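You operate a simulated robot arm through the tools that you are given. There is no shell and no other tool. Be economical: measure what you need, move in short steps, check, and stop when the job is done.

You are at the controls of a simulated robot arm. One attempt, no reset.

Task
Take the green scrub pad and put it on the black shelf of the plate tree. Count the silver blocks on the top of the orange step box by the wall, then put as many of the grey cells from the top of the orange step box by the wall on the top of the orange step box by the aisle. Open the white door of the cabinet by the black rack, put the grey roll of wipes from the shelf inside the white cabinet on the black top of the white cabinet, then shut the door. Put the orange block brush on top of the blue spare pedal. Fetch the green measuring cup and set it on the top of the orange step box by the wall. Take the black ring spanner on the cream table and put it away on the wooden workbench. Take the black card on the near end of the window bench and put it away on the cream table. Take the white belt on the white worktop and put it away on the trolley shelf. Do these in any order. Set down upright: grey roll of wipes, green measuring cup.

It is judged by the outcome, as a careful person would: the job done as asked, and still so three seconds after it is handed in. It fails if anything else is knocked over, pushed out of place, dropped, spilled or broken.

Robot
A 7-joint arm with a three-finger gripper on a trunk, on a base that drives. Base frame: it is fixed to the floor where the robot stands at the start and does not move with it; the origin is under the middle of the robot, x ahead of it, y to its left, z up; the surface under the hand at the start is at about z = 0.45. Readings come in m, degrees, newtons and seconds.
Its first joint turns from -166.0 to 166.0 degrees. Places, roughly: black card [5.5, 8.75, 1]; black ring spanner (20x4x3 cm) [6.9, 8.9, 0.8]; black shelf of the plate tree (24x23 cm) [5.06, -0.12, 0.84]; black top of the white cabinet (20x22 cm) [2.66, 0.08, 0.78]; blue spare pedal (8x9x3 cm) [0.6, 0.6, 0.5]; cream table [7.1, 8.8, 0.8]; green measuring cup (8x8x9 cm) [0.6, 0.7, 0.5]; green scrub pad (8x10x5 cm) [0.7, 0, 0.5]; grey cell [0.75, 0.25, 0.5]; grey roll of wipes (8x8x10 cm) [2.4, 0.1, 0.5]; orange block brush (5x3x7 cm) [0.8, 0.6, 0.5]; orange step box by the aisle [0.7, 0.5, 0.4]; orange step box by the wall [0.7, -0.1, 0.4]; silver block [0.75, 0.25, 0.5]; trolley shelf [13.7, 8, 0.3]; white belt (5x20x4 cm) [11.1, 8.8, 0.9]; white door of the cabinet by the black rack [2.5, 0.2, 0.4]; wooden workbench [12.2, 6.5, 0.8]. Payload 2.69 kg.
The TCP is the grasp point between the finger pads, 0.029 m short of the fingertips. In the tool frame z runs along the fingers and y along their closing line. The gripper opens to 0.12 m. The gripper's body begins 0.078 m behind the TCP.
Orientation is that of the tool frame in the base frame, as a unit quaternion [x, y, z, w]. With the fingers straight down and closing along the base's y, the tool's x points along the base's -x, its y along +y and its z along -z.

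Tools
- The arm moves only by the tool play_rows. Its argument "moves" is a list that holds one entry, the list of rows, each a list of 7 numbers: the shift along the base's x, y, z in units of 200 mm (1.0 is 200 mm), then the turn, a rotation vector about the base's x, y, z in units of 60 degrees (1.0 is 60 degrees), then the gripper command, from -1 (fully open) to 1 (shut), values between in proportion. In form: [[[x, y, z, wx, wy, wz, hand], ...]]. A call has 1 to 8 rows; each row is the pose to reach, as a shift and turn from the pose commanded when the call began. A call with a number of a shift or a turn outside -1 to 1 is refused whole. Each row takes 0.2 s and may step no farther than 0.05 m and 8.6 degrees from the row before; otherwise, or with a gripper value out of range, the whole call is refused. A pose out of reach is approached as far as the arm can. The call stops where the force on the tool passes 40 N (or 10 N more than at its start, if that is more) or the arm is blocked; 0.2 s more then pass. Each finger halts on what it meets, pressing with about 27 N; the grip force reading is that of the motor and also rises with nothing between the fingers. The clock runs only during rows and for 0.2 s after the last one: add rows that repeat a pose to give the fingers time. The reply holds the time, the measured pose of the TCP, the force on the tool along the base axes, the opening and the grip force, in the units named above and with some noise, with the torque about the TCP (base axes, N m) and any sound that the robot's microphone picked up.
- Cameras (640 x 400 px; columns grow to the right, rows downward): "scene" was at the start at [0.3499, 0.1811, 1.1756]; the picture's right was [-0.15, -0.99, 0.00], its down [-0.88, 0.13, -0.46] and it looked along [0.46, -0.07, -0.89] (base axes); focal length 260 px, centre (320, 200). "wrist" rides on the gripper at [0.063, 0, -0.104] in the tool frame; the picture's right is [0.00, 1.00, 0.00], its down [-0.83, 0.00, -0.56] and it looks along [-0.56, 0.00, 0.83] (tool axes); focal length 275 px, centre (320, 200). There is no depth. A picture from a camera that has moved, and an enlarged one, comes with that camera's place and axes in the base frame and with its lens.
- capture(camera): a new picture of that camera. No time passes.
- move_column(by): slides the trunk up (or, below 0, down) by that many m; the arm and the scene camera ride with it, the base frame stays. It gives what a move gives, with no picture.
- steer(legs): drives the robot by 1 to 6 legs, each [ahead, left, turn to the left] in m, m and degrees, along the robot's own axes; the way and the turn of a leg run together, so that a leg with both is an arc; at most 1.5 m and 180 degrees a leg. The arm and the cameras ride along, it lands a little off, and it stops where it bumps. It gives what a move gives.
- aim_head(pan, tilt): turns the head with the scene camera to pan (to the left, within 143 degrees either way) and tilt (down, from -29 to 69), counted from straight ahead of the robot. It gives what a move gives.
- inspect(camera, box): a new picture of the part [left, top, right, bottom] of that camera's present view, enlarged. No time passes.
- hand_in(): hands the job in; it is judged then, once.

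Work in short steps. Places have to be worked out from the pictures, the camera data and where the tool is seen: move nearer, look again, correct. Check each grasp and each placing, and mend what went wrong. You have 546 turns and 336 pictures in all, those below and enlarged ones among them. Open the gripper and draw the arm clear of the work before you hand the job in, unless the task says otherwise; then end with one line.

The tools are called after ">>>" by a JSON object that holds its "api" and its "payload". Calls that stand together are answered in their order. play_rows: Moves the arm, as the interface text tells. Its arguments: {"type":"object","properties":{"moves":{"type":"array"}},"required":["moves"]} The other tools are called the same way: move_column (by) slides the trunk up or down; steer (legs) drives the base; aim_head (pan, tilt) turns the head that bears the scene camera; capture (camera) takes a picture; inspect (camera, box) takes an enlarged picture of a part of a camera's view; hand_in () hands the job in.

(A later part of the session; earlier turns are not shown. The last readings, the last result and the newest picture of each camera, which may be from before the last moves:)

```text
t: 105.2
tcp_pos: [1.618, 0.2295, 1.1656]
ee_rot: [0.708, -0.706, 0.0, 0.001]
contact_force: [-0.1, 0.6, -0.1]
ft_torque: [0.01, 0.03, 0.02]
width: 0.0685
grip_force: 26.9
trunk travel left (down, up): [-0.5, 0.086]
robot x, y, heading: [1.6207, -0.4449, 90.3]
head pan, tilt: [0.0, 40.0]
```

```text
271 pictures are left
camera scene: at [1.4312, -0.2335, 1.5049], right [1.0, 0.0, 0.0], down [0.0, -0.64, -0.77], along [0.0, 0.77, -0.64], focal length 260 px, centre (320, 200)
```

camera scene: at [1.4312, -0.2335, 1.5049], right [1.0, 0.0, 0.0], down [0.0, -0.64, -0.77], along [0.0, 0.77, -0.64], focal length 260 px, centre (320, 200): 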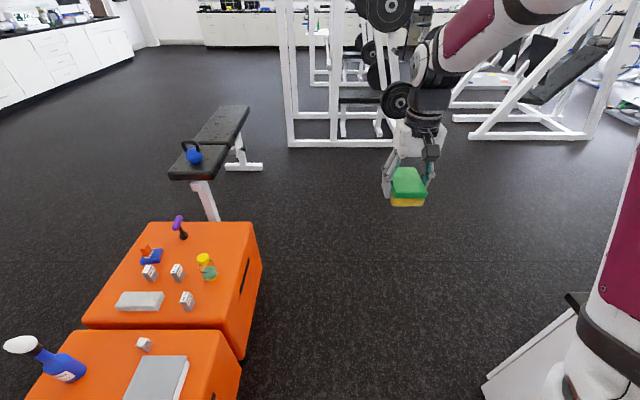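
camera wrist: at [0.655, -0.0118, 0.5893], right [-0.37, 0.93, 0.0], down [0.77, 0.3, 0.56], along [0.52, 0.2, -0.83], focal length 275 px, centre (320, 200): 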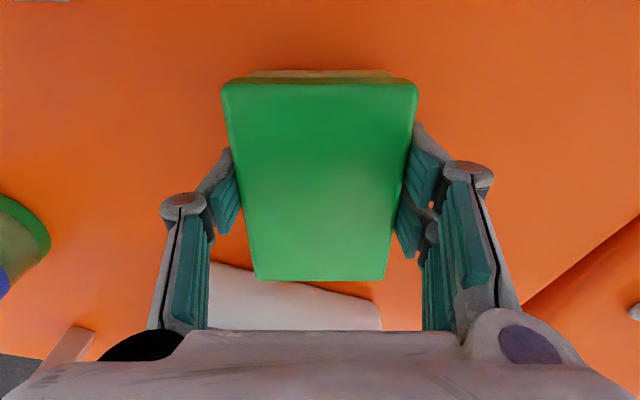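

The way forward is clear. I'll go up to the aisle at y≈1.25, then turn right.

>>> {"api": "steer", "payload": {"legs": [[0.85, 0, 0], [0.85, 0, 0], [0, 0, -90]]}}

>>> {"api": "aim_head", "payload": {"pan": -15, "tilt": 25}}

>>> {"api": "capture", "payload": {"camera": "scene"}}

```text
t: 117.5
tcp_pos: [2.2712, 1.2403, 1.1651]
ee_rot: [-0.006, 1.0, -0.001, 0.0]
contact_force: [0.4, 0.1, -0.1]
ft_torque: [0.01, 0.02, 0.01]
width: 0.0683
grip_force: 26.9
trunk travel left (down, up): [-0.5, 0.086]
robot x, y, heading: [1.5988, 1.2305, 0.7]
head pan, tilt: [0.0, 40.0]
```

```text
t: 118.3
tcp_pos: [2.2717, 1.2425, 1.1648]
ee_rot: [-0.006, 1.0, 0.0, 0.0]
contact_force: [0.3, 0.3, -0.1]
ft_torque: [0.01, -0.02, 0.02]
width: 0.0686
grip_force: 27.6
trunk travel left (down, up): [-0.5, 0.086]
robot x, y, heading: [1.5944, 1.2347, 0.7]
head pan, tilt: [-15.0, 25.0]
```

```text
270 pictures are left
camera scene: at [1.8115, 1.4023, 1.5281], right [-0.25, -0.97, 0.0], down [-0.41, 0.1, -0.91], along [0.88, -0.22, -0.42], focal length 260 px, centre (320, 200)
```

scene: 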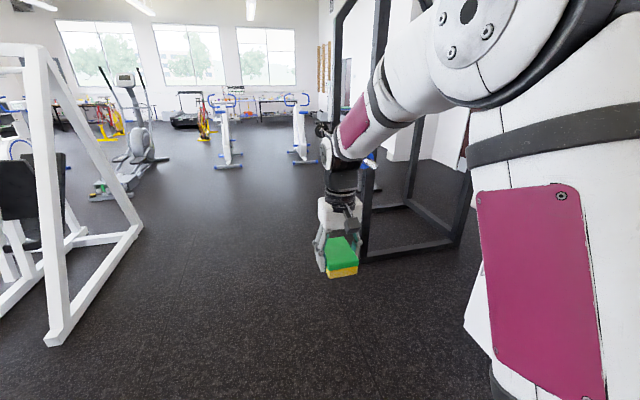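

Clear ahead along y≈1.23. I'll drive 2.6 m and look toward the tree.

>>> {"api": "steer", "payload": {"legs": [[1.3, 0, -0.7], [1.3, 0, 0]]}}

>>> {"api": "aim_head", "payload": {"pan": -50, "tilt": 30}}

>>> {"api": "capture", "payload": {"camera": "scene"}}

```text
t: 131.0
tcp_pos: [4.8733, 1.2943, 1.1661]
ee_rot: [-0.015, 1.0, 0.0, 0.0]
contact_force: [-0.4, -0.4, -0.8]
ft_torque: [0.04, 0.03, 0.0]
width: 0.0684
grip_force: 27.2
trunk travel left (down, up): [-0.5, 0.086]
robot x, y, heading: [4.2013, 1.273, 1.7]
head pan, tilt: [-15.0, 25.0]
```

```text
t: 132.0
tcp_pos: [4.8724, 1.2944, 1.1651]
ee_rot: [-0.017, 1.0, 0.0, 0.0]
contact_force: [-0.1, 0.5, -0.9]
ft_torque: [-0.05, 0.0, 0.03]
width: 0.0686
grip_force: 26.6
trunk travel left (down, up): [-0.5, 0.086]
robot x, y, heading: [4.1998, 1.2713, 1.8]
head pan, tilt: [-50.0, 30.0]
```

```text
269 pictures are left
camera scene: at [4.3808, 1.3991, 1.5203], right [-0.74, -0.67, 0.0], down [-0.33, 0.37, -0.87], along [0.58, -0.64, -0.5], focal length 260 px, centre (320, 200)
```

scene: 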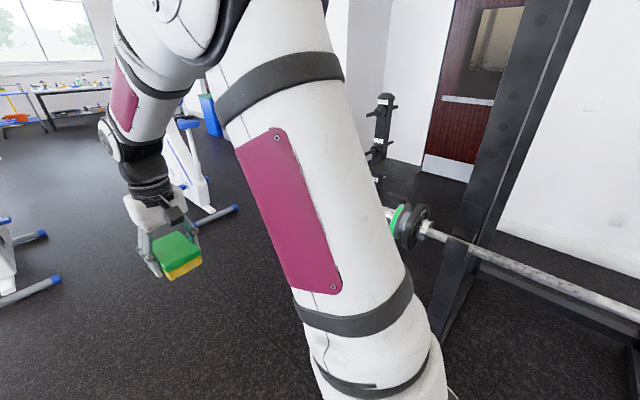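

The arm blocks that view. I'll drive on to x≈5.1 and turn right to face the tree.

>>> {"api": "steer", "payload": {"legs": [[0.85, 0, -1.8], [0, 0, -90]]}}

>>> {"api": "aim_head", "payload": {"pan": -10, "tilt": 35}}

>>> {"api": "capture", "payload": {"camera": "scene"}}

>>> {"api": "capture", "payload": {"camera": "wrist"}}

```text
t: 140.3
tcp_pos: [5.045, 0.613, 1.1649]
ee_rot: [0.705, 0.709, 0.0, 0.0]
contact_force: [0.2, 0.2, -1.0]
ft_torque: [0.01, 0.0, 0.0]
width: 0.0685
grip_force: 27.0
trunk travel left (down, up): [-0.5, 0.086]
robot x, y, heading: [5.0457, 1.2868, -89.8]
head pan, tilt: [-50.0, 30.0]
```

```text
t: 141.4
tcp_pos: [5.045, 0.6128, 1.1659]
ee_rot: [0.705, 0.709, 0.0, 0.0]
contact_force: [0.5, 0.2, -0.7]
ft_torque: [0.02, 0.04, 0.0]
width: 0.0686
grip_force: 27.1
trunk travel left (down, up): [-0.5, 0.086]
robot x, y, heading: [5.0411, 1.2849, -89.6]
head pan, tilt: [-10.0, 35.0]
```

```text
268 pictures are left
camera scene: at [5.2169, 1.0751, 1.5125], right [-0.99, 0.17, 0.0], down [0.1, 0.57, -0.82], along [-0.14, -0.81, -0.57], focal length 260 px, centre (320, 200)
```

scene: 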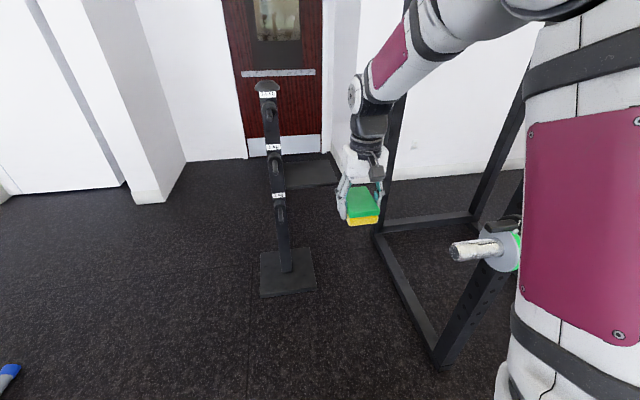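

```text
267 pictures are left
camera wrist: at [5.0439, 0.6759, 1.2697], right [1.0, 0.01, 0.0], down [0.01, -0.83, 0.56], along [0.01, -0.56, -0.83], focal length 275 px, centre (320, 200)
```

wrist: 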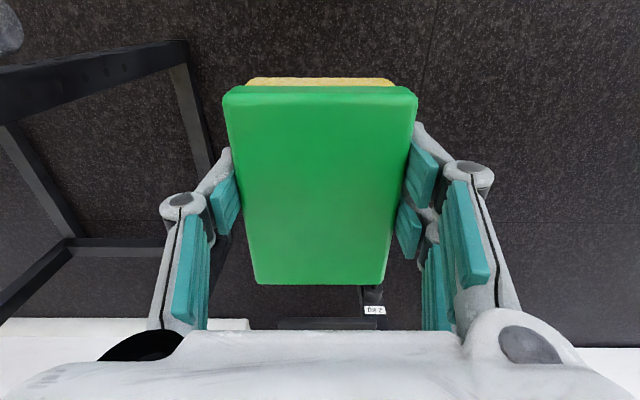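

The tree is ahead; its black shelf seems to be the flat plate just behind the post. I'll zoom in.

>>> {"api": "inspect", "payload": {"camera": "scene", "box": [230, 60, 390, 310]}}

```text
1.60 times, centred on (310, 185) of scene
camera zoom: at [5.2169, 1.0751, 1.5125], right [-0.99, 0.17, 0.0], down [0.1, 0.57, -0.82], along [-0.14, -0.81, -0.57], focal length 415 px, centre (336, 224)
```

zoom: 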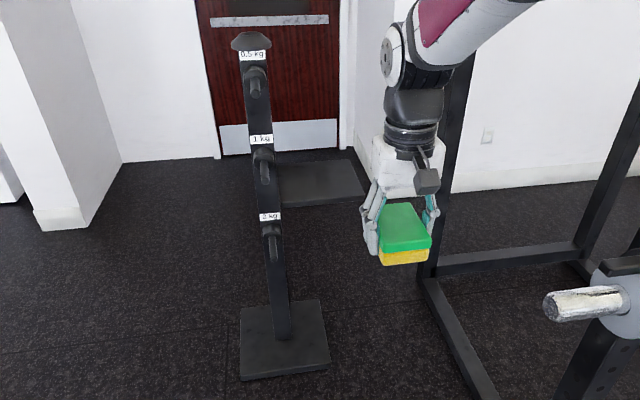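

The shelf is at about (5.06, -0.12, 0.84); the post (x≈5.23) is to its left and a barbell sleeve ends near (4.76, 0.63, 0.99). I'll shift 8 cm left and go 0.5 m ahead.

>>> {"api": "steer", "payload": {"legs": [[0, 0.08, 0], [0.5, 0, 0]]}}

>>> {"api": "aim_head", "payload": {"pan": -15, "tilt": 45}}

>>> {"api": "capture", "payload": {"camera": "scene"}}

>>> {"api": "capture", "payload": {"camera": "wrist"}}

```text
t: 145.0
tcp_pos: [5.1232, 0.1022, 1.165]
ee_rot: [0.707, 0.708, 0.0, 0.0]
contact_force: [0.4, -0.2, -0.8]
ft_torque: [0.06, -0.03, -0.01]
width: 0.0684
grip_force: 27.4
trunk travel left (down, up): [-0.5, 0.086]
robot x, y, heading: [5.1239, 0.7766, -89.9]
head pan, tilt: [-10.0, 35.0]
```

```text
t: 145.7
tcp_pos: [5.1222, 0.1019, 1.1648]
ee_rot: [0.707, 0.708, -0.001, 0.0]
contact_force: [0.1, 0.3, -0.2]
ft_torque: [0.04, 0.0, -0.01]
width: 0.0685
grip_force: 26.4
trunk travel left (down, up): [-0.5, 0.086]
robot x, y, heading: [5.1228, 0.7761, -90.3]
head pan, tilt: [-15.0, 45.0]
```

```text
265 pictures are left
camera scene: at [5.2916, 0.5714, 1.4977], right [-0.97, 0.26, 0.0], down [0.18, 0.68, -0.71], along [-0.18, -0.68, -0.71], focal length 260 px, centre (320, 200)
```

scene: 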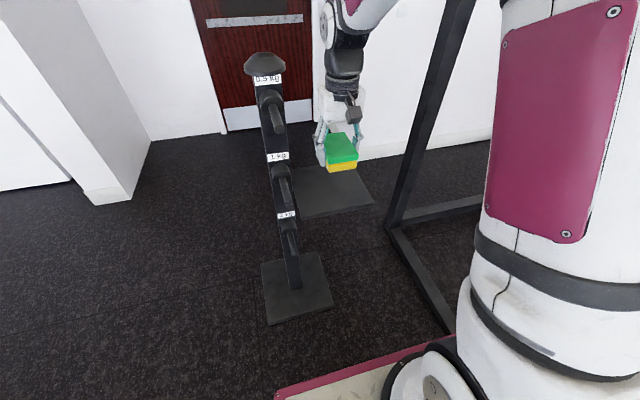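

```text
264 pictures are left
camera wrist: at [5.1218, 0.1651, 1.2697], right [1.0, 0.0, 0.0], down [0.0, -0.83, 0.56], along [0.0, -0.56, -0.83], focal length 275 px, centre (320, 200)
```

wrist: 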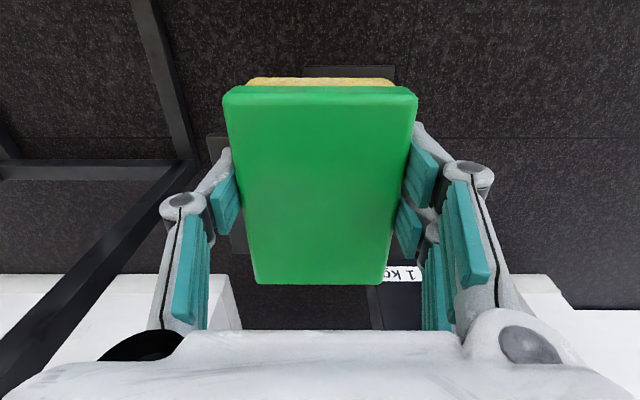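

The shelf spans about x 4.95–5.20, y -0.22–0.01. I'll move over its centre, slightly away from the post, at (5.05, -0.105).

>>> {"api": "play_rows", "payload": {"moves": [[[-0.2, 0, 0, 0, 0, 0, 1], [-0.36, 0, 0, 0, 0, 0, 1], [-0.36, -0.22, 0, 0, 0, 0, 1], [-0.36, -0.45, 0, 0, 0, 0, 1], [-0.36, -0.68, 0, 0, 0, 0, 1], [-0.36, -0.9, 0, 0, 0, 0, 1], [-0.36, -1, 0, 0, 0, 0, 1]]]}}

>>> {"api": "play_rows", "payload": {"moves": [[[0, -0.02, -0.2, 0, 0, 0, 1], [0, -0.02, -0.44, 0, 0, 0, 1], [0, -0.02, -0.68, 0, 0, 0, 1], [0, -0.02, -0.9, 0, 0, 0, 1]]]}}

>>> {"api": "capture", "payload": {"camera": "scene"}}

>>> {"api": "capture", "payload": {"camera": "wrist"}}

```text
t: 147.3
tcp_pos: [5.0489, -0.0984, 1.1641]
ee_rot: [0.707, 0.707, 0.001, -0.001]
contact_force: [0.0, 0.4, 0.0]
ft_torque: [0.02, 0.02, 0.0]
width: 0.0685
grip_force: 27.4
trunk travel left (down, up): [-0.5, 0.086]
robot x, y, heading: [5.1192, 0.7789, -90.3]
head pan, tilt: [-15.0, 45.0]
```

```text
t: 148.3
tcp_pos: [5.0528, -0.1042, 0.984]
ee_rot: [0.708, 0.706, -0.001, 0.0]
contact_force: [0.0, 0.4, 0.3]
ft_torque: [-0.03, -0.06, 0.0]
width: 0.0682
grip_force: 27.0
trunk travel left (down, up): [-0.5, 0.086]
robot x, y, heading: [5.1257, 0.7752, -90.2]
head pan, tilt: [-15.0, 45.0]
```

```text
263 pictures are left
camera scene: at [5.2916, 0.5716, 1.4977], right [-0.97, 0.26, 0.0], down [0.18, 0.68, -0.71], along [-0.18, -0.68, -0.71], focal length 260 px, centre (320, 200)
```

scene: 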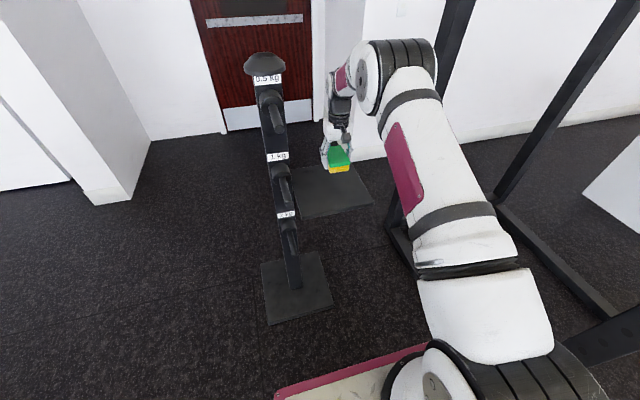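

```text
262 pictures are left
camera wrist: at [5.0513, -0.0418, 1.089], right [1.0, 0.0, 0.0], down [0.0, -0.83, 0.56], along [0.0, -0.56, -0.83], focal length 275 px, centre (320, 200)
```

wrist: 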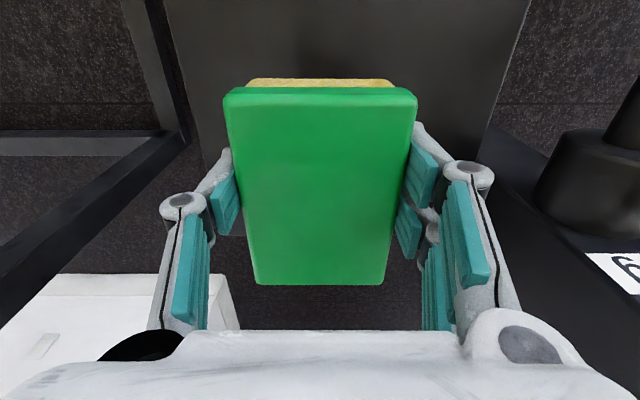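

The shelf is centred at about (5.07, -0.12), directly below. I'll lower until contact.

>>> {"api": "play_rows", "payload": {"moves": [[[0.02, -0.05, -0.2, 0, 0, 0, 1], [0.02, -0.05, -0.4, 0, 0, 0, 1], [0.02, -0.05, -0.5, 0, 0, 0, 1], [0.02, -0.05, -0.53, 0, 0, 0, 1], [0.02, -0.05, -0.53, 0, 0, 0, 1]]]}}

```text
t: 149.5
tcp_pos: [5.0541, -0.1151, 0.8819]
ee_rot: [0.706, 0.708, -0.002, 0.001]
contact_force: [2.1, -1.1, 22.4]
ft_torque: [-0.04, -0.04, 0.01]
width: 0.0686
grip_force: 27.3
trunk travel left (down, up): [-0.5, 0.086]
robot x, y, heading: [5.1218, 0.7766, -89.9]
head pan, tilt: [-15.0, 45.0]
```

Contact with the shelf. I'll release and lift straight up.

>>> {"api": "play_rows", "payload": {"moves": [[[0, 0, 0.01, 0, 0, 0, 0.4], [0, 0, 0.01, 0, 0, 0, -0.3], [0, 0, 0.01, 0, 0, 0, -0.5], [0, 0, 0.2, 0, 0, 0, -0.5], [0, 0, 0.44, 0, 0, 0, -0.5], [0, 0, 0.68, 0, 0, 0, -0.5], [0, 0, 0.92, 0, 0, 0, -0.5]]]}}

>>> {"api": "capture", "payload": {"camera": "wrist"}}

```text
t: 151.1
tcp_pos: [5.054, -0.1133, 1.0645]
ee_rot: [0.707, 0.707, 0.0, -0.001]
contact_force: [0.3, 0.0, 0.2]
ft_torque: [0.04, -0.01, 0.0]
width: 0.09
grip_force: 0.0
trunk travel left (down, up): [-0.5, 0.086]
robot x, y, heading: [5.1232, 0.7747, -90.2]
head pan, tilt: [-15.0, 45.0]
```

```text
261 pictures are left
camera wrist: at [5.0537, -0.0497, 1.169], right [1.0, 0.0, 0.0], down [0.0, -0.83, 0.56], along [0.0, -0.56, -0.83], focal length 275 px, centre (320, 200)
```

wrist: 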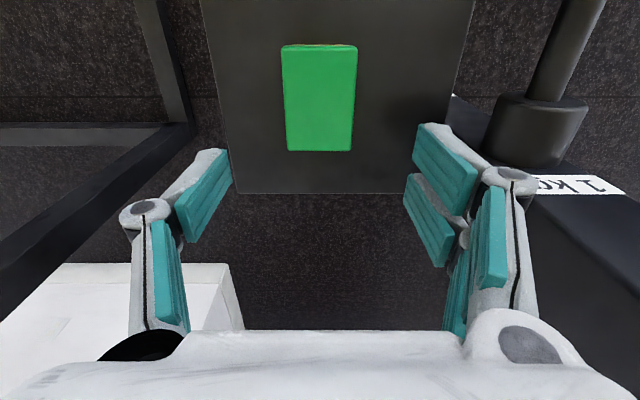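

The pad is on the shelf. I'll retract the arm up and back, then reverse well away from the tree and rack.

>>> {"api": "play_rows", "payload": {"moves": [[[0, 0, 0.22, 0, 0, 0, -0.5], [0, 0, 0.45, 0, 0, 0, -0.5], [0, 0.2, 0.5, 0, 0, 0, -0.5], [0, 0.42, 0.5, 0, 0, 0, -0.5], [0, 0.64, 0.5, 0, 0, 0, -0.5], [0, 0.86, 0.5, 0, 0, 0, -0.5], [0, 1, 0.5, 0, 0, 0, -0.5]]]}}

>>> {"api": "steer", "payload": {"legs": [[-0.85, 0, 0]]}}

>>> {"api": "aim_head", "payload": {"pan": -80, "tilt": 35}}

>>> {"api": "capture", "payload": {"camera": "scene"}}

```text
t: 152.7
tcp_pos: [5.0541, 0.0868, 1.1625]
ee_rot: [0.708, 0.707, 0.0, -0.001]
contact_force: [0.3, -0.2, -0.7]
ft_torque: [0.07, 0.0, -0.05]
width: 0.0898
grip_force: 0.0
trunk travel left (down, up): [-0.5, 0.086]
robot x, y, heading: [5.1224, 0.7751, -90.0]
head pan, tilt: [-15.0, 45.0]
```

```text
t: 157.2
tcp_pos: [5.0547, 0.9256, 1.1637]
ee_rot: [0.708, 0.706, 0.0, 0.001]
contact_force: [-0.4, 0.2, 0.4]
ft_torque: [-0.01, 0.0, 0.0]
width: 0.09
grip_force: 0.1
trunk travel left (down, up): [-0.5, 0.086]
robot x, y, heading: [5.1229, 1.6128, -89.9]
head pan, tilt: [-15.0, 45.0]
```

```text
t: 158.6
tcp_pos: [5.054, 0.9255, 1.1627]
ee_rot: [0.708, 0.706, 0.0, 0.0]
contact_force: [0.1, -0.5, -0.5]
ft_torque: [0.03, 0.01, 0.02]
width: 0.0905
grip_force: 0.0
trunk travel left (down, up): [-0.5, 0.086]
robot x, y, heading: [5.1215, 1.6132, -90.4]
head pan, tilt: [-80.0, 35.0]
```

```text
260 pictures are left
camera scene: at [5.2269, 1.4735, 1.5124], right [-0.17, 0.98, 0.0], down [0.56, 0.1, -0.82], along [-0.81, -0.14, -0.57], focal length 260 px, centre (320, 200)
```

scene: 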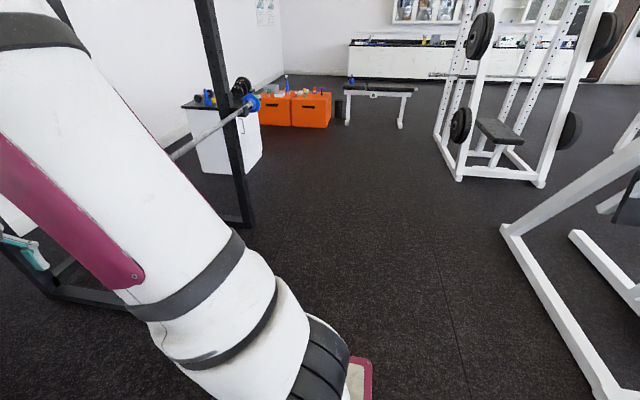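

The aisle is clear for sidestepping right. I'll strafe to the front of the cabinet door, x≈2.5.

>>> {"api": "steer", "payload": {"legs": [[0, -1.3, 0], [0, -1.3, 0]]}}

>>> {"api": "aim_head", "payload": {"pan": 0, "tilt": 35}}

>>> {"api": "capture", "payload": {"camera": "scene"}}

```text
t: 171.2
tcp_pos: [2.4773, 0.8867, 1.1634]
ee_rot: [0.702, 0.712, 0.0, 0.0]
contact_force: [-0.3, 1.4, 0.7]
ft_torque: [-0.03, 0.03, 0.03]
width: 0.0899
grip_force: 0.0
trunk travel left (down, up): [-0.5, 0.086]
robot x, y, heading: [2.5369, 1.5796, -89.1]
head pan, tilt: [-80.0, 35.0]
```

```text
t: 172.7
tcp_pos: [2.4779, 0.8869, 1.1627]
ee_rot: [0.703, 0.711, 0.001, 0.0]
contact_force: [0.3, -0.8, -0.1]
ft_torque: [0.0, 0.02, -0.03]
width: 0.0902
grip_force: 0.1
trunk travel left (down, up): [-0.5, 0.086]
robot x, y, heading: [2.5353, 1.5731, -89.5]
head pan, tilt: [0.0, 35.0]
```

```text
259 pictures are left
camera scene: at [2.7299, 1.3659, 1.5124], right [-1.0, -0.01, 0.0], down [-0.01, 0.57, -0.82], along [0.01, -0.82, -0.57], focal length 260 px, centre (320, 200)
```

scene: 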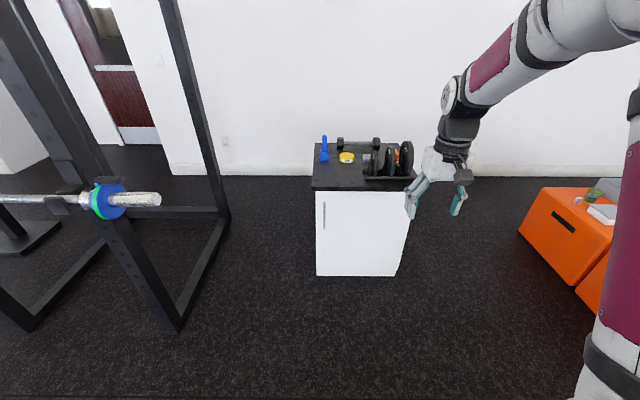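

>>> {"api": "inspect", "payload": {"camera": "scene", "box": [290, 120, 450, 290]}}

```text
2.35 times, centred on (370, 205) of scene
camera zoom: at [2.7299, 1.3659, 1.5124], right [-1.0, -0.01, 0.0], down [-0.01, 0.57, -0.82], along [0.01, -0.82, -0.57], focal length 611 px, centre (202, 188)
```

zoom: 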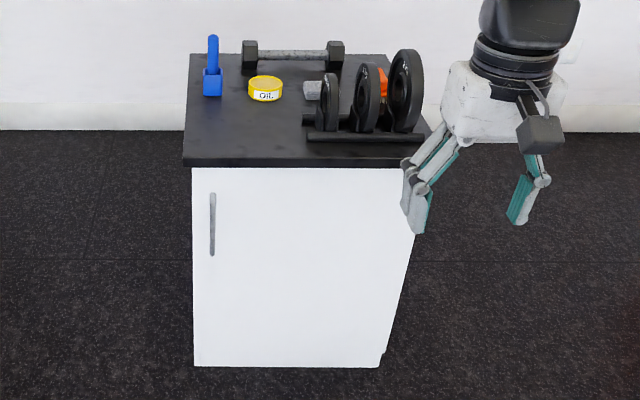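

The door faces +y with a vertical handle at about (2.715, 0.22, 0.52–0.70), hinged on the low-x side. I'll lower the trunk and move to about (2.92, 1.1), out of the door's swing.

>>> {"api": "move_column", "payload": {"by": -0.3}}

>>> {"api": "steer", "payload": {"legs": [[0, 0.38, -0.5], [0.47, 0, 0]]}}

>>> {"api": "aim_head", "payload": {"pan": -10, "tilt": 45}}

>>> {"api": "capture", "payload": {"camera": "scene"}}

>>> {"api": "capture", "payload": {"camera": "wrist"}}

```text
t: 175.7
tcp_pos: [2.478, 0.8866, 0.8632]
ee_rot: [0.702, 0.712, 0.0, -0.001]
contact_force: [-0.1, -1.3, -0.6]
ft_torque: [0.03, 0.01, 0.02]
width: 0.0899
grip_force: 0.1
trunk travel left (down, up): [-0.2, 0.386]
robot x, y, heading: [2.5394, 1.5772, -89.4]
head pan, tilt: [0.0, 35.0]
```

```text
t: 180.4
tcp_pos: [2.8529, 0.4274, 0.863]
ee_rot: [0.704, 0.71, 0.0, -0.001]
contact_force: [0.5, 0.3, 0.7]
ft_torque: [-0.03, 0.0, -0.03]
width: 0.0899
grip_force: 0.0
trunk travel left (down, up): [-0.2, 0.386]
robot x, y, heading: [2.9113, 1.1181, -89.6]
head pan, tilt: [0.0, 35.0]
```

```text
t: 181.2
tcp_pos: [2.8538, 0.4278, 0.8635]
ee_rot: [0.704, 0.71, 0.0, 0.001]
contact_force: [-0.8, -0.5, 0.3]
ft_torque: [0.02, 0.0, 0.01]
width: 0.0899
grip_force: 0.0
trunk travel left (down, up): [-0.2, 0.386]
robot x, y, heading: [2.9139, 1.1198, -89.6]
head pan, tilt: [-10.0, 45.0]
```

```text
257 pictures are left
camera scene: at [3.0946, 0.7539, 1.1978], right [-0.99, 0.16, 0.0], down [0.12, 0.7, -0.71], along [-0.12, -0.7, -0.71], focal length 260 px, centre (320, 200)
```

scene: 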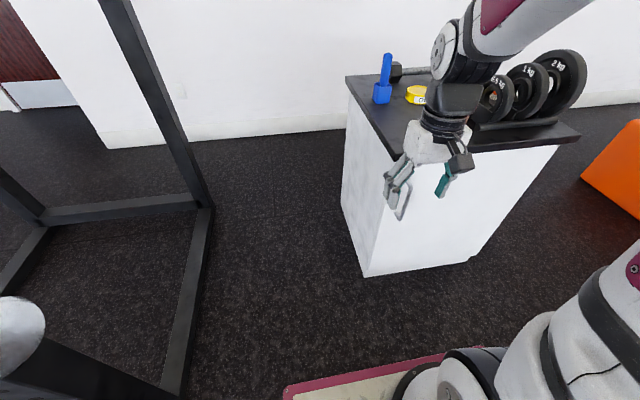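

```text
256 pictures are left
camera wrist: at [2.8522, 0.4916, 0.9674], right [1.0, 0.01, 0.0], down [0.01, -0.83, 0.56], along [0.01, -0.56, -0.83], focal length 275 px, centre (320, 200)
```

wrist: 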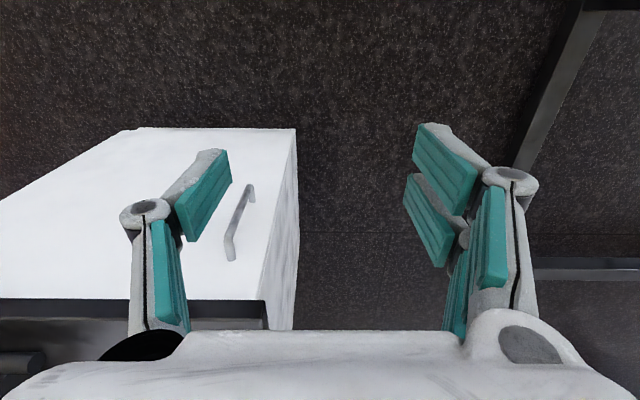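

The handle is at x≈2.733, z 0.53–0.70. I'll tilt the hand 60° toward the door while moving in front of the handle.

>>> {"api": "play_rows", "payload": {"moves": [[[-0.07, 0, -0.12, -0.125, 0, 0, -0.2], [-0.15, 0, -0.25, -0.25, 0, 0, 0], [-0.22, 0, -0.37, -0.375, 0, 0, 0], [-0.3, 0, -0.5, -0.5, 0, 0, 0], [-0.37, 0, -0.62, -0.625, 0, 0, 0], [-0.45, 0, -0.75, -0.75, 0, 0, 0], [-0.52, 0, -0.87, -0.875, 0, 0, 0], [-0.6, 0, -1, -1, 0, 0, 0]]]}}

>>> {"api": "capture", "payload": {"camera": "wrist"}}

>>> {"api": "capture", "payload": {"camera": "scene"}}

```text
t: 183.0
tcp_pos: [2.7105, 0.4128, 0.6467]
ee_rot: [0.609, 0.615, -0.356, 0.351]
contact_force: [-0.4, 0.4, 1.6]
ft_torque: [0.06, 0.02, 0.0]
width: 0.0602
grip_force: 0.0
out of reach, approached as far as the arm can: row 4, 5, 6, 7, 8
trunk travel left (down, up): [-0.2, 0.386]
robot x, y, heading: [2.9147, 1.119, -89.4]
head pan, tilt: [-10.0, 45.0]
```

```text
255 pictures are left
camera wrist: at [2.7091, 0.5348, 0.644], right [1.0, 0.01, -0.01], down [0.01, 0.07, 1.0], along [0.01, -1.0, 0.07], focal length 275 px, centre (320, 200)
```

wrist: 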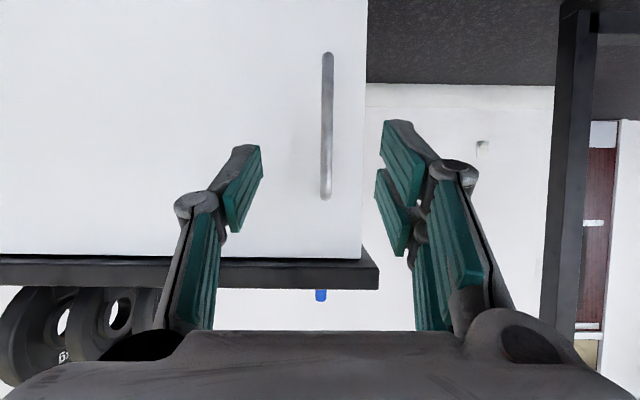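

```text
254 pictures are left
camera scene: at [3.0945, 0.7543, 1.1978], right [-0.99, 0.17, 0.0], down [0.12, 0.7, -0.71], along [-0.12, -0.7, -0.71], focal length 260 px, centre (320, 200)
```

scene: 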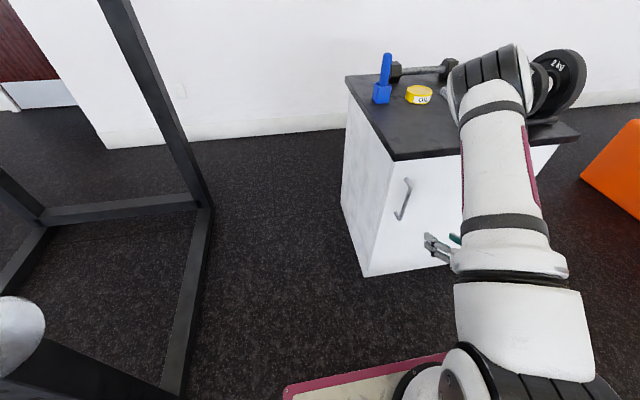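

The orientation is good, but the arm is folded and its elbow hangs near the cabinet. I'll back the base 0.18 m, then extend toward the handle at about (2.722, 0.215, 0.585).

>>> {"api": "steer", "payload": {"legs": [[-0.18, 0, 0]]}}

>>> {"api": "play_rows", "payload": {"moves": [[[0.02, -0.2, -0.05, 0, 0, 0, 0], [0.04, -0.4, -0.1, 0, 0, 0, 0], [0.06, -0.6, -0.15, 0, 0, 0, 0], [0.06, -0.8, -0.2, 0, 0, 0, 0], [0.06, -1, -0.25, 0, 0, 0, 0]]]}}

>>> {"api": "capture", "payload": {"camera": "wrist"}}

>>> {"api": "capture", "payload": {"camera": "scene"}}

```text
t: 184.5
tcp_pos: [2.7088, 0.598, 0.6464]
ee_rot: [0.61, 0.614, -0.356, 0.352]
contact_force: [0.8, 0.7, -0.8]
ft_torque: [0.01, -0.03, -0.01]
width: 0.06
grip_force: 0.1
trunk travel left (down, up): [-0.2, 0.386]
robot x, y, heading: [2.9143, 1.3043, -89.7]
head pan, tilt: [-10.0, 45.0]
```

```text
t: 185.7
tcp_pos: [2.7204, 0.3968, 0.5972]
ee_rot: [0.61, 0.615, -0.355, 0.352]
contact_force: [0.6, 0.0, -0.9]
ft_torque: [0.07, 0.01, 0.01]
width: 0.0599
grip_force: 0.3
trunk travel left (down, up): [-0.2, 0.386]
robot x, y, heading: [2.9123, 1.3041, -89.6]
head pan, tilt: [-10.0, 45.0]
```

```text
253 pictures are left
camera wrist: at [2.7183, 0.5197, 0.5947], right [1.0, 0.01, -0.01], down [0.01, 0.07, 1.0], along [0.01, -1.0, 0.07], focal length 275 px, centre (320, 200)
```

wrist: 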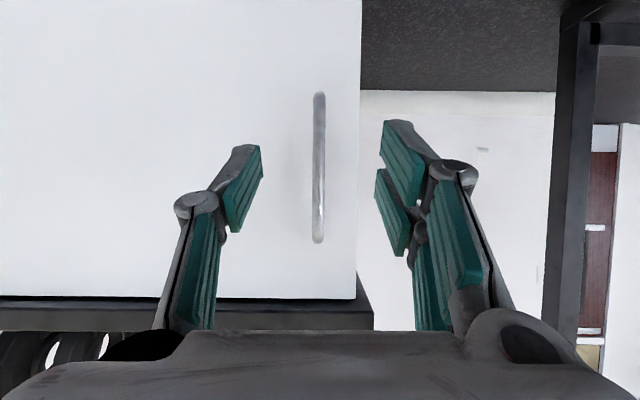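

```text
252 pictures are left
camera scene: at [3.0926, 0.9393, 1.1978], right [-0.99, 0.17, 0.0], down [0.12, 0.7, -0.71], along [-0.12, -0.7, -0.71], focal length 260 px, centre (320, 200)
```

scene: 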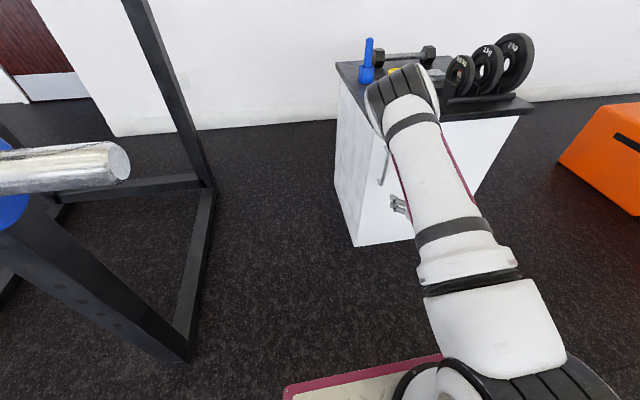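

The elbow stays in front of the cabinet. The handle bar is at about x=2.720, y≈0.21, z 0.50–0.66; I'll move in around it.

>>> {"api": "play_rows", "payload": {"moves": [[[0, -0.2, -0.03, 0, 0, 0, 0], [0, -0.4, -0.06, 0, 0, 0, 0], [0, -0.6, -0.06, 0, 0, 0, 0], [0, -0.75, -0.06, 0, 0, 0, 0], [0, -0.87, -0.06, 0, 0, 0, 0]]]}}

>>> {"api": "capture", "payload": {"camera": "wrist"}}

>>> {"api": "capture", "payload": {"camera": "scene"}}

```text
t: 186.9
tcp_pos: [2.7227, 0.2233, 0.585]
ee_rot: [0.61, 0.615, -0.355, 0.351]
contact_force: [0.2, -0.1, 0.7]
ft_torque: [0.01, 0.0, -0.02]
width: 0.06
grip_force: 0.1
trunk travel left (down, up): [-0.2, 0.386]
robot x, y, heading: [2.9131, 1.3026, -89.3]
head pan, tilt: [-10.0, 45.0]
```

```text
251 pictures are left
camera wrist: at [2.7206, 0.3453, 0.5828], right [1.0, 0.01, -0.01], down [0.01, 0.07, 1.0], along [0.01, -1.0, 0.07], focal length 275 px, centre (320, 200)
```

wrist: 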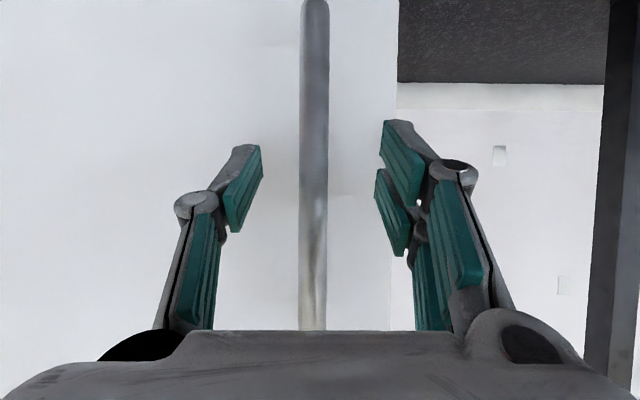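

```text
250 pictures are left
camera scene: at [3.0927, 0.9393, 1.1977], right [-0.99, 0.17, 0.0], down [0.12, 0.7, -0.71], along [-0.12, -0.7, -0.71], focal length 260 px, centre (320, 200)
```

scene: 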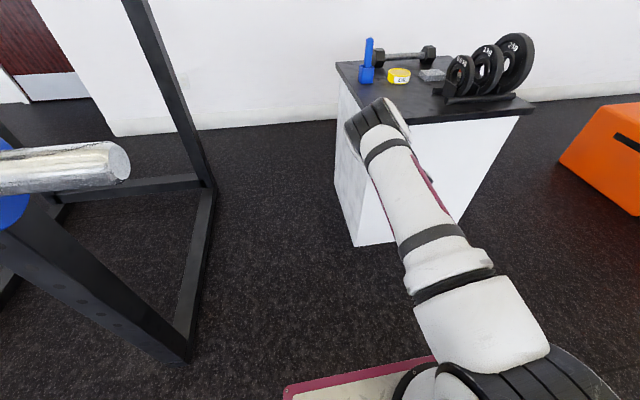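

The bar sits between the fingers, slightly beyond the pads at y≈0.2. I'll go 1.6 cm further and close.

>>> {"api": "play_rows", "payload": {"moves": [[[-0.01, -0.04, 0, 0, 0, 0, 0], [-0.02, -0.08, 0, 0, 0, 0, 0], [-0.02, -0.08, 0, 0, 0, 0, 1], [-0.02, -0.08, 0, 0, 0, 0, 1], [-0.02, -0.08, 0, 0, 0, 0, 1]]]}}

>>> {"api": "capture", "payload": {"camera": "wrist"}}

```text
t: 187.7
tcp_pos: [2.7181, 0.2093, 0.5815]
ee_rot: [0.609, 0.617, -0.352, 0.352]
contact_force: [-11.5, -1.4, 1.1]
ft_torque: [-0.05, -0.4, -0.04]
width: 0.0128
grip_force: 27.3
trunk travel left (down, up): [-0.2, 0.386]
robot x, y, heading: [2.9175, 1.3036, -89.7]
head pan, tilt: [-10.0, 45.0]
stopped in row 3: the force on the tool passed its limit at 70 N (the readings are from after the stop); the commanded pose is now the measured one
```

```text
249 pictures are left
camera wrist: at [2.7172, 0.3312, 0.5802], right [1.0, 0.01, -0.01], down [0.01, 0.06, 1.0], along [0.01, -1.0, 0.06], focal length 275 px, centre (320, 200)
```

wrist: 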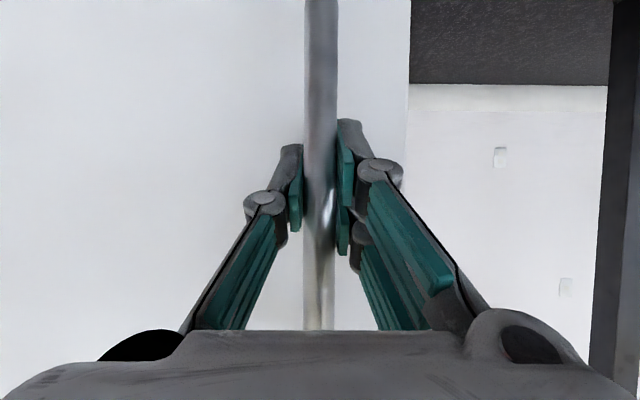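

The handle is gripped. I'll pull the door along its arc (hinge about x=2.25), starting with the first 10°.

>>> {"api": "play_rows", "payload": {"moves": [[[-0.01, 0.1, 0, 0, 0, 0.04, 1], [-0.025, 0.205, 0, 0, 0, 0.083, 1], [-0.043, 0.306, 0, 0, 0, 0.125, 1], [-0.065, 0.405, 0, 0, 0, 0.167, 1]]]}}

>>> {"api": "capture", "payload": {"camera": "wrist"}}

```text
t: 188.7
tcp_pos: [2.7067, 0.2899, 0.5822]
ee_rot: [0.552, 0.668, -0.32, 0.381]
contact_force: [-30.1, -7.7, 3.3]
ft_torque: [-0.08, -0.52, 0.07]
width: 0.0125
grip_force: 39.3
trunk travel left (down, up): [-0.2, 0.386]
robot x, y, heading: [2.9132, 1.3062, -89.3]
head pan, tilt: [-10.0, 45.0]
```

```text
248 pictures are left
camera wrist: at [2.6832, 0.4107, 0.5801], right [0.98, 0.19, -0.01], down [0.0, 0.06, 1.0], along [0.19, -0.98, 0.06], focal length 275 px, centre (320, 200)
```

wrist: 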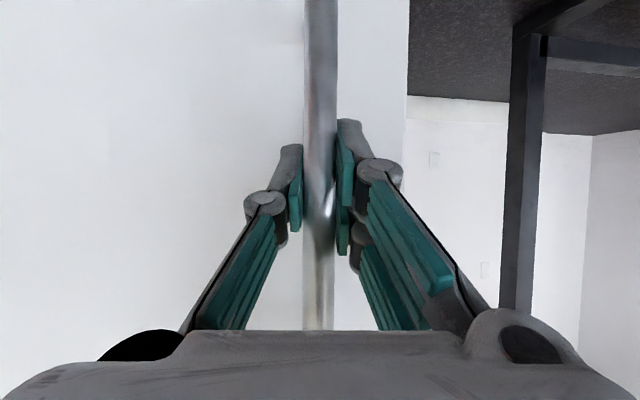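

The door is following. The force says the arc runs a little more toward -x, so I'll continue with that correction to about 20°.

>>> {"api": "play_rows", "payload": {"moves": [[[-0.05, 0.09, 0, 0, 0, 0.03, 1], [-0.09, 0.195, 0, 0, 0, 0.06, 1], [-0.135, 0.293, 0, 0, 0, 0.1, 1], [-0.18, 0.388, 0, 0, 0, 0.14, 1]]]}}

```text
t: 189.7
tcp_pos: [2.6828, 0.3667, 0.5828]
ee_rot: [0.499, 0.709, -0.287, 0.408]
contact_force: [17.1, 7.2, 14.2]
ft_torque: [0.47, -0.59, -0.17]
width: 0.0126
grip_force: 39.0
trunk travel left (down, up): [-0.2, 0.386]
robot x, y, heading: [2.9163, 1.3024, -89.3]
head pan, tilt: [-10.0, 45.0]
```

The measured points fit a radius of about 0.49 m. I'll continue to about 30°.

>>> {"api": "play_rows", "payload": {"moves": [[[-0.035, 0.094, 0, 0, 0, 0.03, 1], [-0.075, 0.188, 0, 0, 0, 0.06, 1], [-0.12, 0.279, 0, 0, 0, 0.1, 1], [-0.17, 0.366, 0, 0, 0, 0.14, 1]]]}}

>>> {"api": "capture", "payload": {"camera": "scene"}}

>>> {"api": "capture", "payload": {"camera": "wrist"}}

```text
t: 190.2
tcp_pos: [2.6689, 0.3919, 0.5821]
ee_rot: [0.483, 0.719, -0.277, 0.415]
contact_force: [4.1, 0.9, 7.1]
ft_torque: [0.42, -0.37, 0.04]
width: 0.0127
grip_force: 39.3
trunk travel left (down, up): [-0.2, 0.386]
robot x, y, heading: [2.9136, 1.3035, -89.6]
head pan, tilt: [-10.0, 45.0]
stopped in row 2: the force on the tool passed its limit at 43 N (the readings are from after the stop); the commanded pose is now the measured one
```

```text
247 pictures are left
camera scene: at [3.0937, 0.9403, 1.1977], right [-0.99, 0.17, 0.0], down [0.12, 0.7, -0.71], along [-0.12, -0.7, -0.71], focal length 260 px, centre (320, 200)
```

scene: 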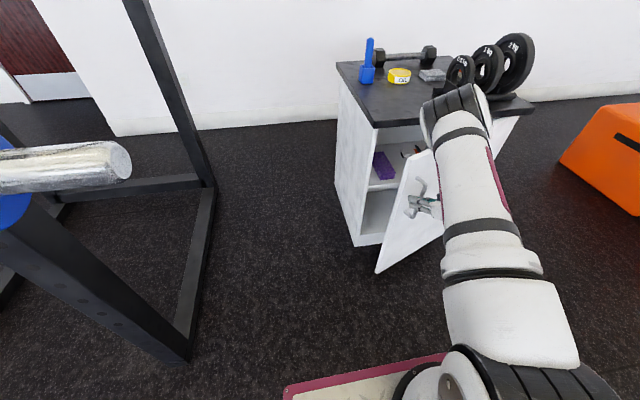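

```text
246 pictures are left
camera wrist: at [2.6224, 0.5058, 0.5796], right [0.92, 0.38, 0.0], down [-0.02, 0.06, 1.0], along [0.38, -0.92, 0.07], focal length 275 px, centre (320, 200)
```

wrist: 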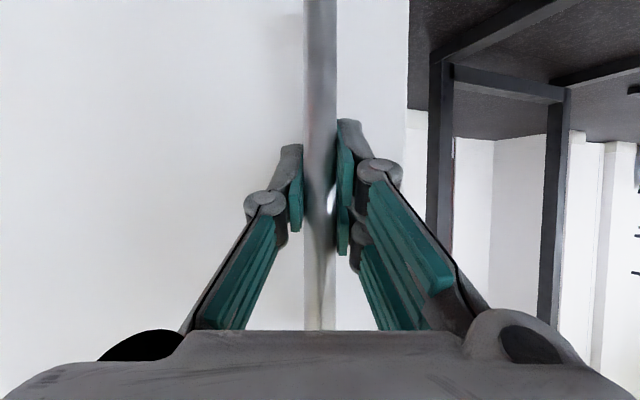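

The door is about 22° open. The refitted hinge is at (2.225, 0.18); I'll continue on that arc.

>>> {"api": "play_rows", "payload": {"moves": [[[-0.048, 0.095, 0, 0, 0, 0.04, 1], [-0.1, 0.189, 0, 0, 0, 0.083, 1], [-0.157, 0.28, 0, 0, 0, 0.125, 1], [-0.218, 0.368, 0, 0, 0, 0.167, 1]]]}}

```text
t: 191.2
tcp_pos: [2.6258, 0.4667, 0.5812]
ee_rot: [0.42, 0.759, -0.24, 0.436]
contact_force: [6.2, 4.1, 1.9]
ft_torque: [0.37, -0.38, -0.25]
width: 0.0127
grip_force: 39.3
trunk travel left (down, up): [-0.2, 0.386]
robot x, y, heading: [2.9147, 1.3062, -89.7]
head pan, tilt: [-10.0, 45.0]
```

Very smooth. I'll continue another 15°.

>>> {"api": "play_rows", "payload": {"moves": [[[-0.064, 0.086, 0, 0, 0, 0.04, 1], [-0.132, 0.169, 0, 0, 0, 0.083, 1], [-0.204, 0.249, 0, 0, 0, 0.125, 1], [-0.278, 0.326, 0, 0, 0, 0.167, 1], [-0.357, 0.4, 0, 0, 0, 0.208, 1], [-0.438, 0.47, 0, 0, 0, 0.25, 1]]]}}

>>> {"api": "capture", "payload": {"camera": "scene"}}

```text
t: 192.6
tcp_pos: [2.5376, 0.5606, 0.5821]
ee_rot: [0.316, 0.807, -0.18, 0.465]
contact_force: [13.6, 14.9, 1.0]
ft_torque: [0.99, 0.44, -0.15]
width: 0.0126
grip_force: 39.7
trunk travel left (down, up): [-0.2, 0.386]
robot x, y, heading: [2.9156, 1.3041, -89.5]
head pan, tilt: [-10.0, 45.0]
```

```text
245 pictures are left
camera scene: at [3.094, 0.9404, 1.1978], right [-0.99, 0.16, 0.0], down [0.12, 0.7, -0.71], along [-0.12, -0.7, -0.71], focal length 260 px, centre (320, 200)
```

scene: 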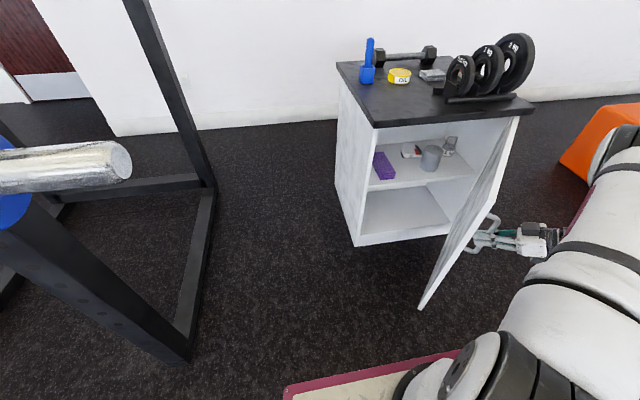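

It works well; the roll is visible inside on the shelf. I'll continue opening another 15°.

>>> {"api": "play_rows", "payload": {"moves": [[[-0.085, 0.067, 0, 0, 0, 0.04, 1], [-0.17, 0.13, 0, 0, 0, 0.083, 1], [-0.26, 0.188, 0, 0, 0, 0.125, 1], [-0.354, 0.243, 0, 0, 0, 0.167, 1], [-0.448, 0.294, 0, 0, 0, 0.208, 1], [-0.545, 0.34, 0, 0, 0, 0.25, 1]]]}}

```text
t: 194.0
tcp_pos: [2.4296, 0.6296, 0.581]
ee_rot: [0.208, 0.841, -0.117, 0.486]
contact_force: [14.0, 27.9, 5.1]
ft_torque: [0.34, -0.35, -0.17]
width: 0.0123
grip_force: 38.6
trunk travel left (down, up): [-0.2, 0.386]
robot x, y, heading: [2.9099, 1.3032, -89.7]
head pan, tilt: [-10.0, 45.0]
```

About 62° open. I'll add a slight +y correction and continue.

>>> {"api": "play_rows", "payload": {"moves": [[[-0.1, 0.06, 0, 0, 0, 0.04, 1], [-0.2, 0.11, 0, 0, 0, 0.083, 1], [-0.3, 0.145, 0, 0, 0, 0.125, 1], [-0.405, 0.175, 0, 0, 0, 0.167, 1], [-0.51, 0.2, 0, 0, 0, 0.208, 1], [-0.615, 0.22, 0, 0, 0, 0.25, 1]]]}}

>>> {"api": "capture", "payload": {"camera": "scene"}}

```text
t: 194.6
tcp_pos: [2.4206, 0.635, 0.582]
ee_rot: [0.183, 0.849, -0.112, 0.483]
contact_force: [-5.5, -11.4, -11.6]
ft_torque: [0.73, -0.69, -0.02]
width: 0.0125
grip_force: 39.5
out of reach, approached as far as the arm can: row 1, 2
trunk travel left (down, up): [-0.2, 0.386]
robot x, y, heading: [2.9122, 1.3021, -89.5]
head pan, tilt: [-10.0, 45.0]
stopped in row 2: the force on the tool passed its limit at 70 N (the readings are from after the stop); the commanded pose is now the measured one
```

```text
244 pictures are left
camera scene: at [3.0928, 0.9387, 1.1975], right [-0.99, 0.17, 0.0], down [0.12, 0.7, -0.71], along [-0.12, -0.7, -0.71], focal length 260 px, centre (320, 200)
```

scene: 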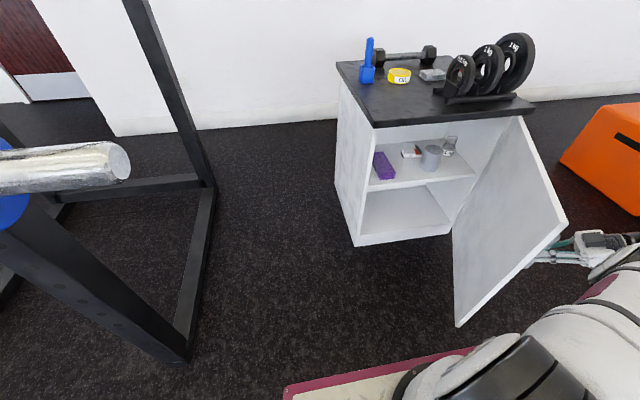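

The arm is at its reach limit with the door about 65° open, which is enough to get the roll from the open side. I'll release the handle and slide up off it.

>>> {"api": "play_rows", "payload": {"moves": [[[0, 0, 0, 0, 0, 0, 0.5], [0, 0, 0, 0, 0, 0, 0.3], [0, 0, 0.1, 0, 0, 0, 0.3], [0, 0, 0.3, 0, 0, 0, 0.3], [0, 0, 0.5, 0, 0, 0, 0.3], [0, 0, 0.7, 0, 0, 0, 0.3], [0, 0, 0.9, 0, 0, 0, 0.3]]]}}

>>> {"api": "capture", "payload": {"camera": "scene"}}

>>> {"api": "capture", "payload": {"camera": "wrist"}}

```text
t: 196.2
tcp_pos: [2.4206, 0.6342, 0.7629]
ee_rot: [0.183, 0.848, -0.113, 0.485]
contact_force: [-0.1, 0.0, -0.6]
ft_torque: [0.01, -0.04, 0.04]
width: 0.042
grip_force: 0.1
trunk travel left (down, up): [-0.2, 0.386]
robot x, y, heading: [2.9118, 1.3049, -89.9]
head pan, tilt: [-10.0, 45.0]
```

```text
243 pictures are left
camera scene: at [3.0931, 0.9393, 1.1977], right [-0.99, 0.17, 0.0], down [0.12, 0.7, -0.71], along [-0.12, -0.7, -0.71], focal length 260 px, centre (320, 200)
```

scene: 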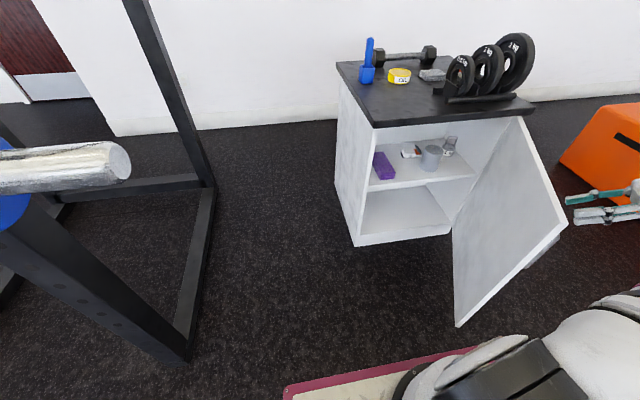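

```text
242 pictures are left
camera wrist: at [2.3094, 0.6854, 0.7623], right [0.42, 0.91, -0.02], down [-0.05, 0.04, 1.0], along [0.91, -0.42, 0.06], focal length 275 px, centre (320, 200)
```

wrist: 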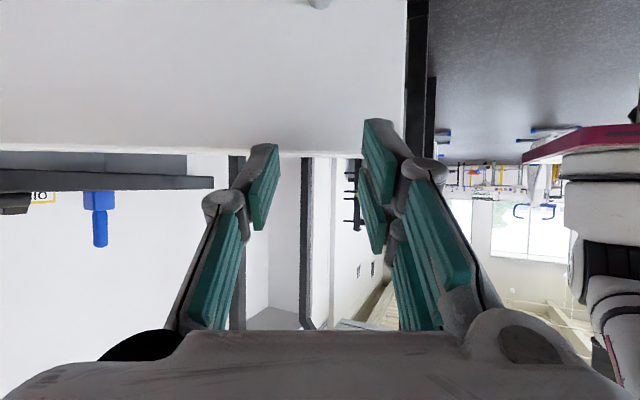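

Free of the handle. I'll rise above the door, then swing the hand back around to face the cabinet.

>>> {"api": "play_rows", "payload": {"moves": [[[0, 0, 0.24, 0, 0, 0, 0.3], [0, 0, 0.48, 0, 0, 0, 0.3], [0, 0, 0.72, 0, 0, 0, 0.3], [0, 0, 0.96, 0, 0, 0, 0.3]]]}}

>>> {"api": "play_rows", "payload": {"moves": [[[0.12, 0, 0, 0, 0, -0.125, 0.2], [0.25, 0, 0, 0, 0, -0.25, 0], [0.38, 0, 0, 0, 0, -0.375, 0], [0.5, 0, 0, 0, 0, -0.5, 0], [0.63, 0, 0, 0, 0, -0.625, 0], [0.76, 0, 0, 0, 0, -0.75, 0], [0.88, 0, 0, 0, 0, -0.875, 0], [1, 0, 0, 0, 0, -1, 0]]]}}

>>> {"api": "capture", "payload": {"camera": "wrist"}}

>>> {"api": "capture", "payload": {"camera": "scene"}}

```text
t: 197.2
tcp_pos: [2.4203, 0.636, 0.9069]
ee_rot: [0.184, 0.848, -0.113, 0.484]
contact_force: [0.2, 0.3, 0.8]
ft_torque: [0.03, 0.09, 0.04]
width: 0.0419
grip_force: 0.1
out of reach, approached as far as the arm can: row 4
trunk travel left (down, up): [-0.2, 0.386]
robot x, y, heading: [2.9116, 1.3036, -89.5]
head pan, tilt: [-10.0, 45.0]
```

```text
t: 199.0
tcp_pos: [2.6212, 0.6385, 0.9052]
ee_rot: [0.584, 0.642, -0.34, 0.361]
contact_force: [0.1, 0.9, 0.0]
ft_torque: [-0.01, 0.0, 0.01]
width: 0.06
grip_force: 0.1
trunk travel left (down, up): [-0.2, 0.386]
robot x, y, heading: [2.9158, 1.3057, -89.6]
head pan, tilt: [-10.0, 45.0]
```

```text
241 pictures are left
camera wrist: at [2.6092, 0.7598, 0.9032], right [1.0, 0.09, -0.02], down [0.01, 0.06, 1.0], along [0.09, -0.99, 0.06], focal length 275 px, centre (320, 200)
```

wrist: 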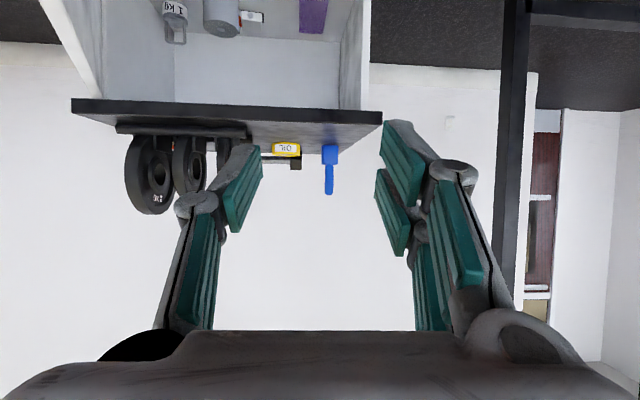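

```text
240 pictures are left
camera scene: at [3.093, 0.9394, 1.1977], right [-0.99, 0.17, 0.0], down [0.12, 0.7, -0.71], along [-0.12, -0.7, -0.71], focal length 260 px, centre (320, 200)
```

scene: 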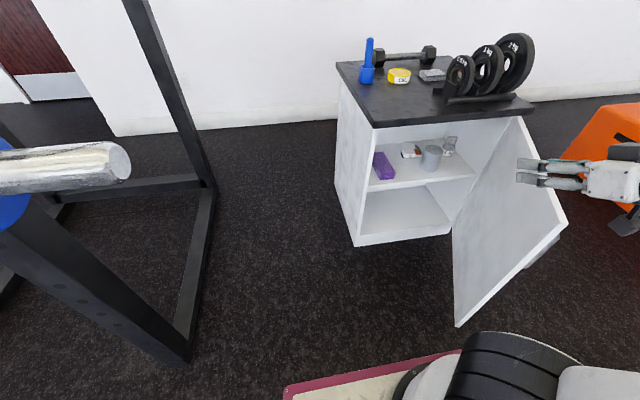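

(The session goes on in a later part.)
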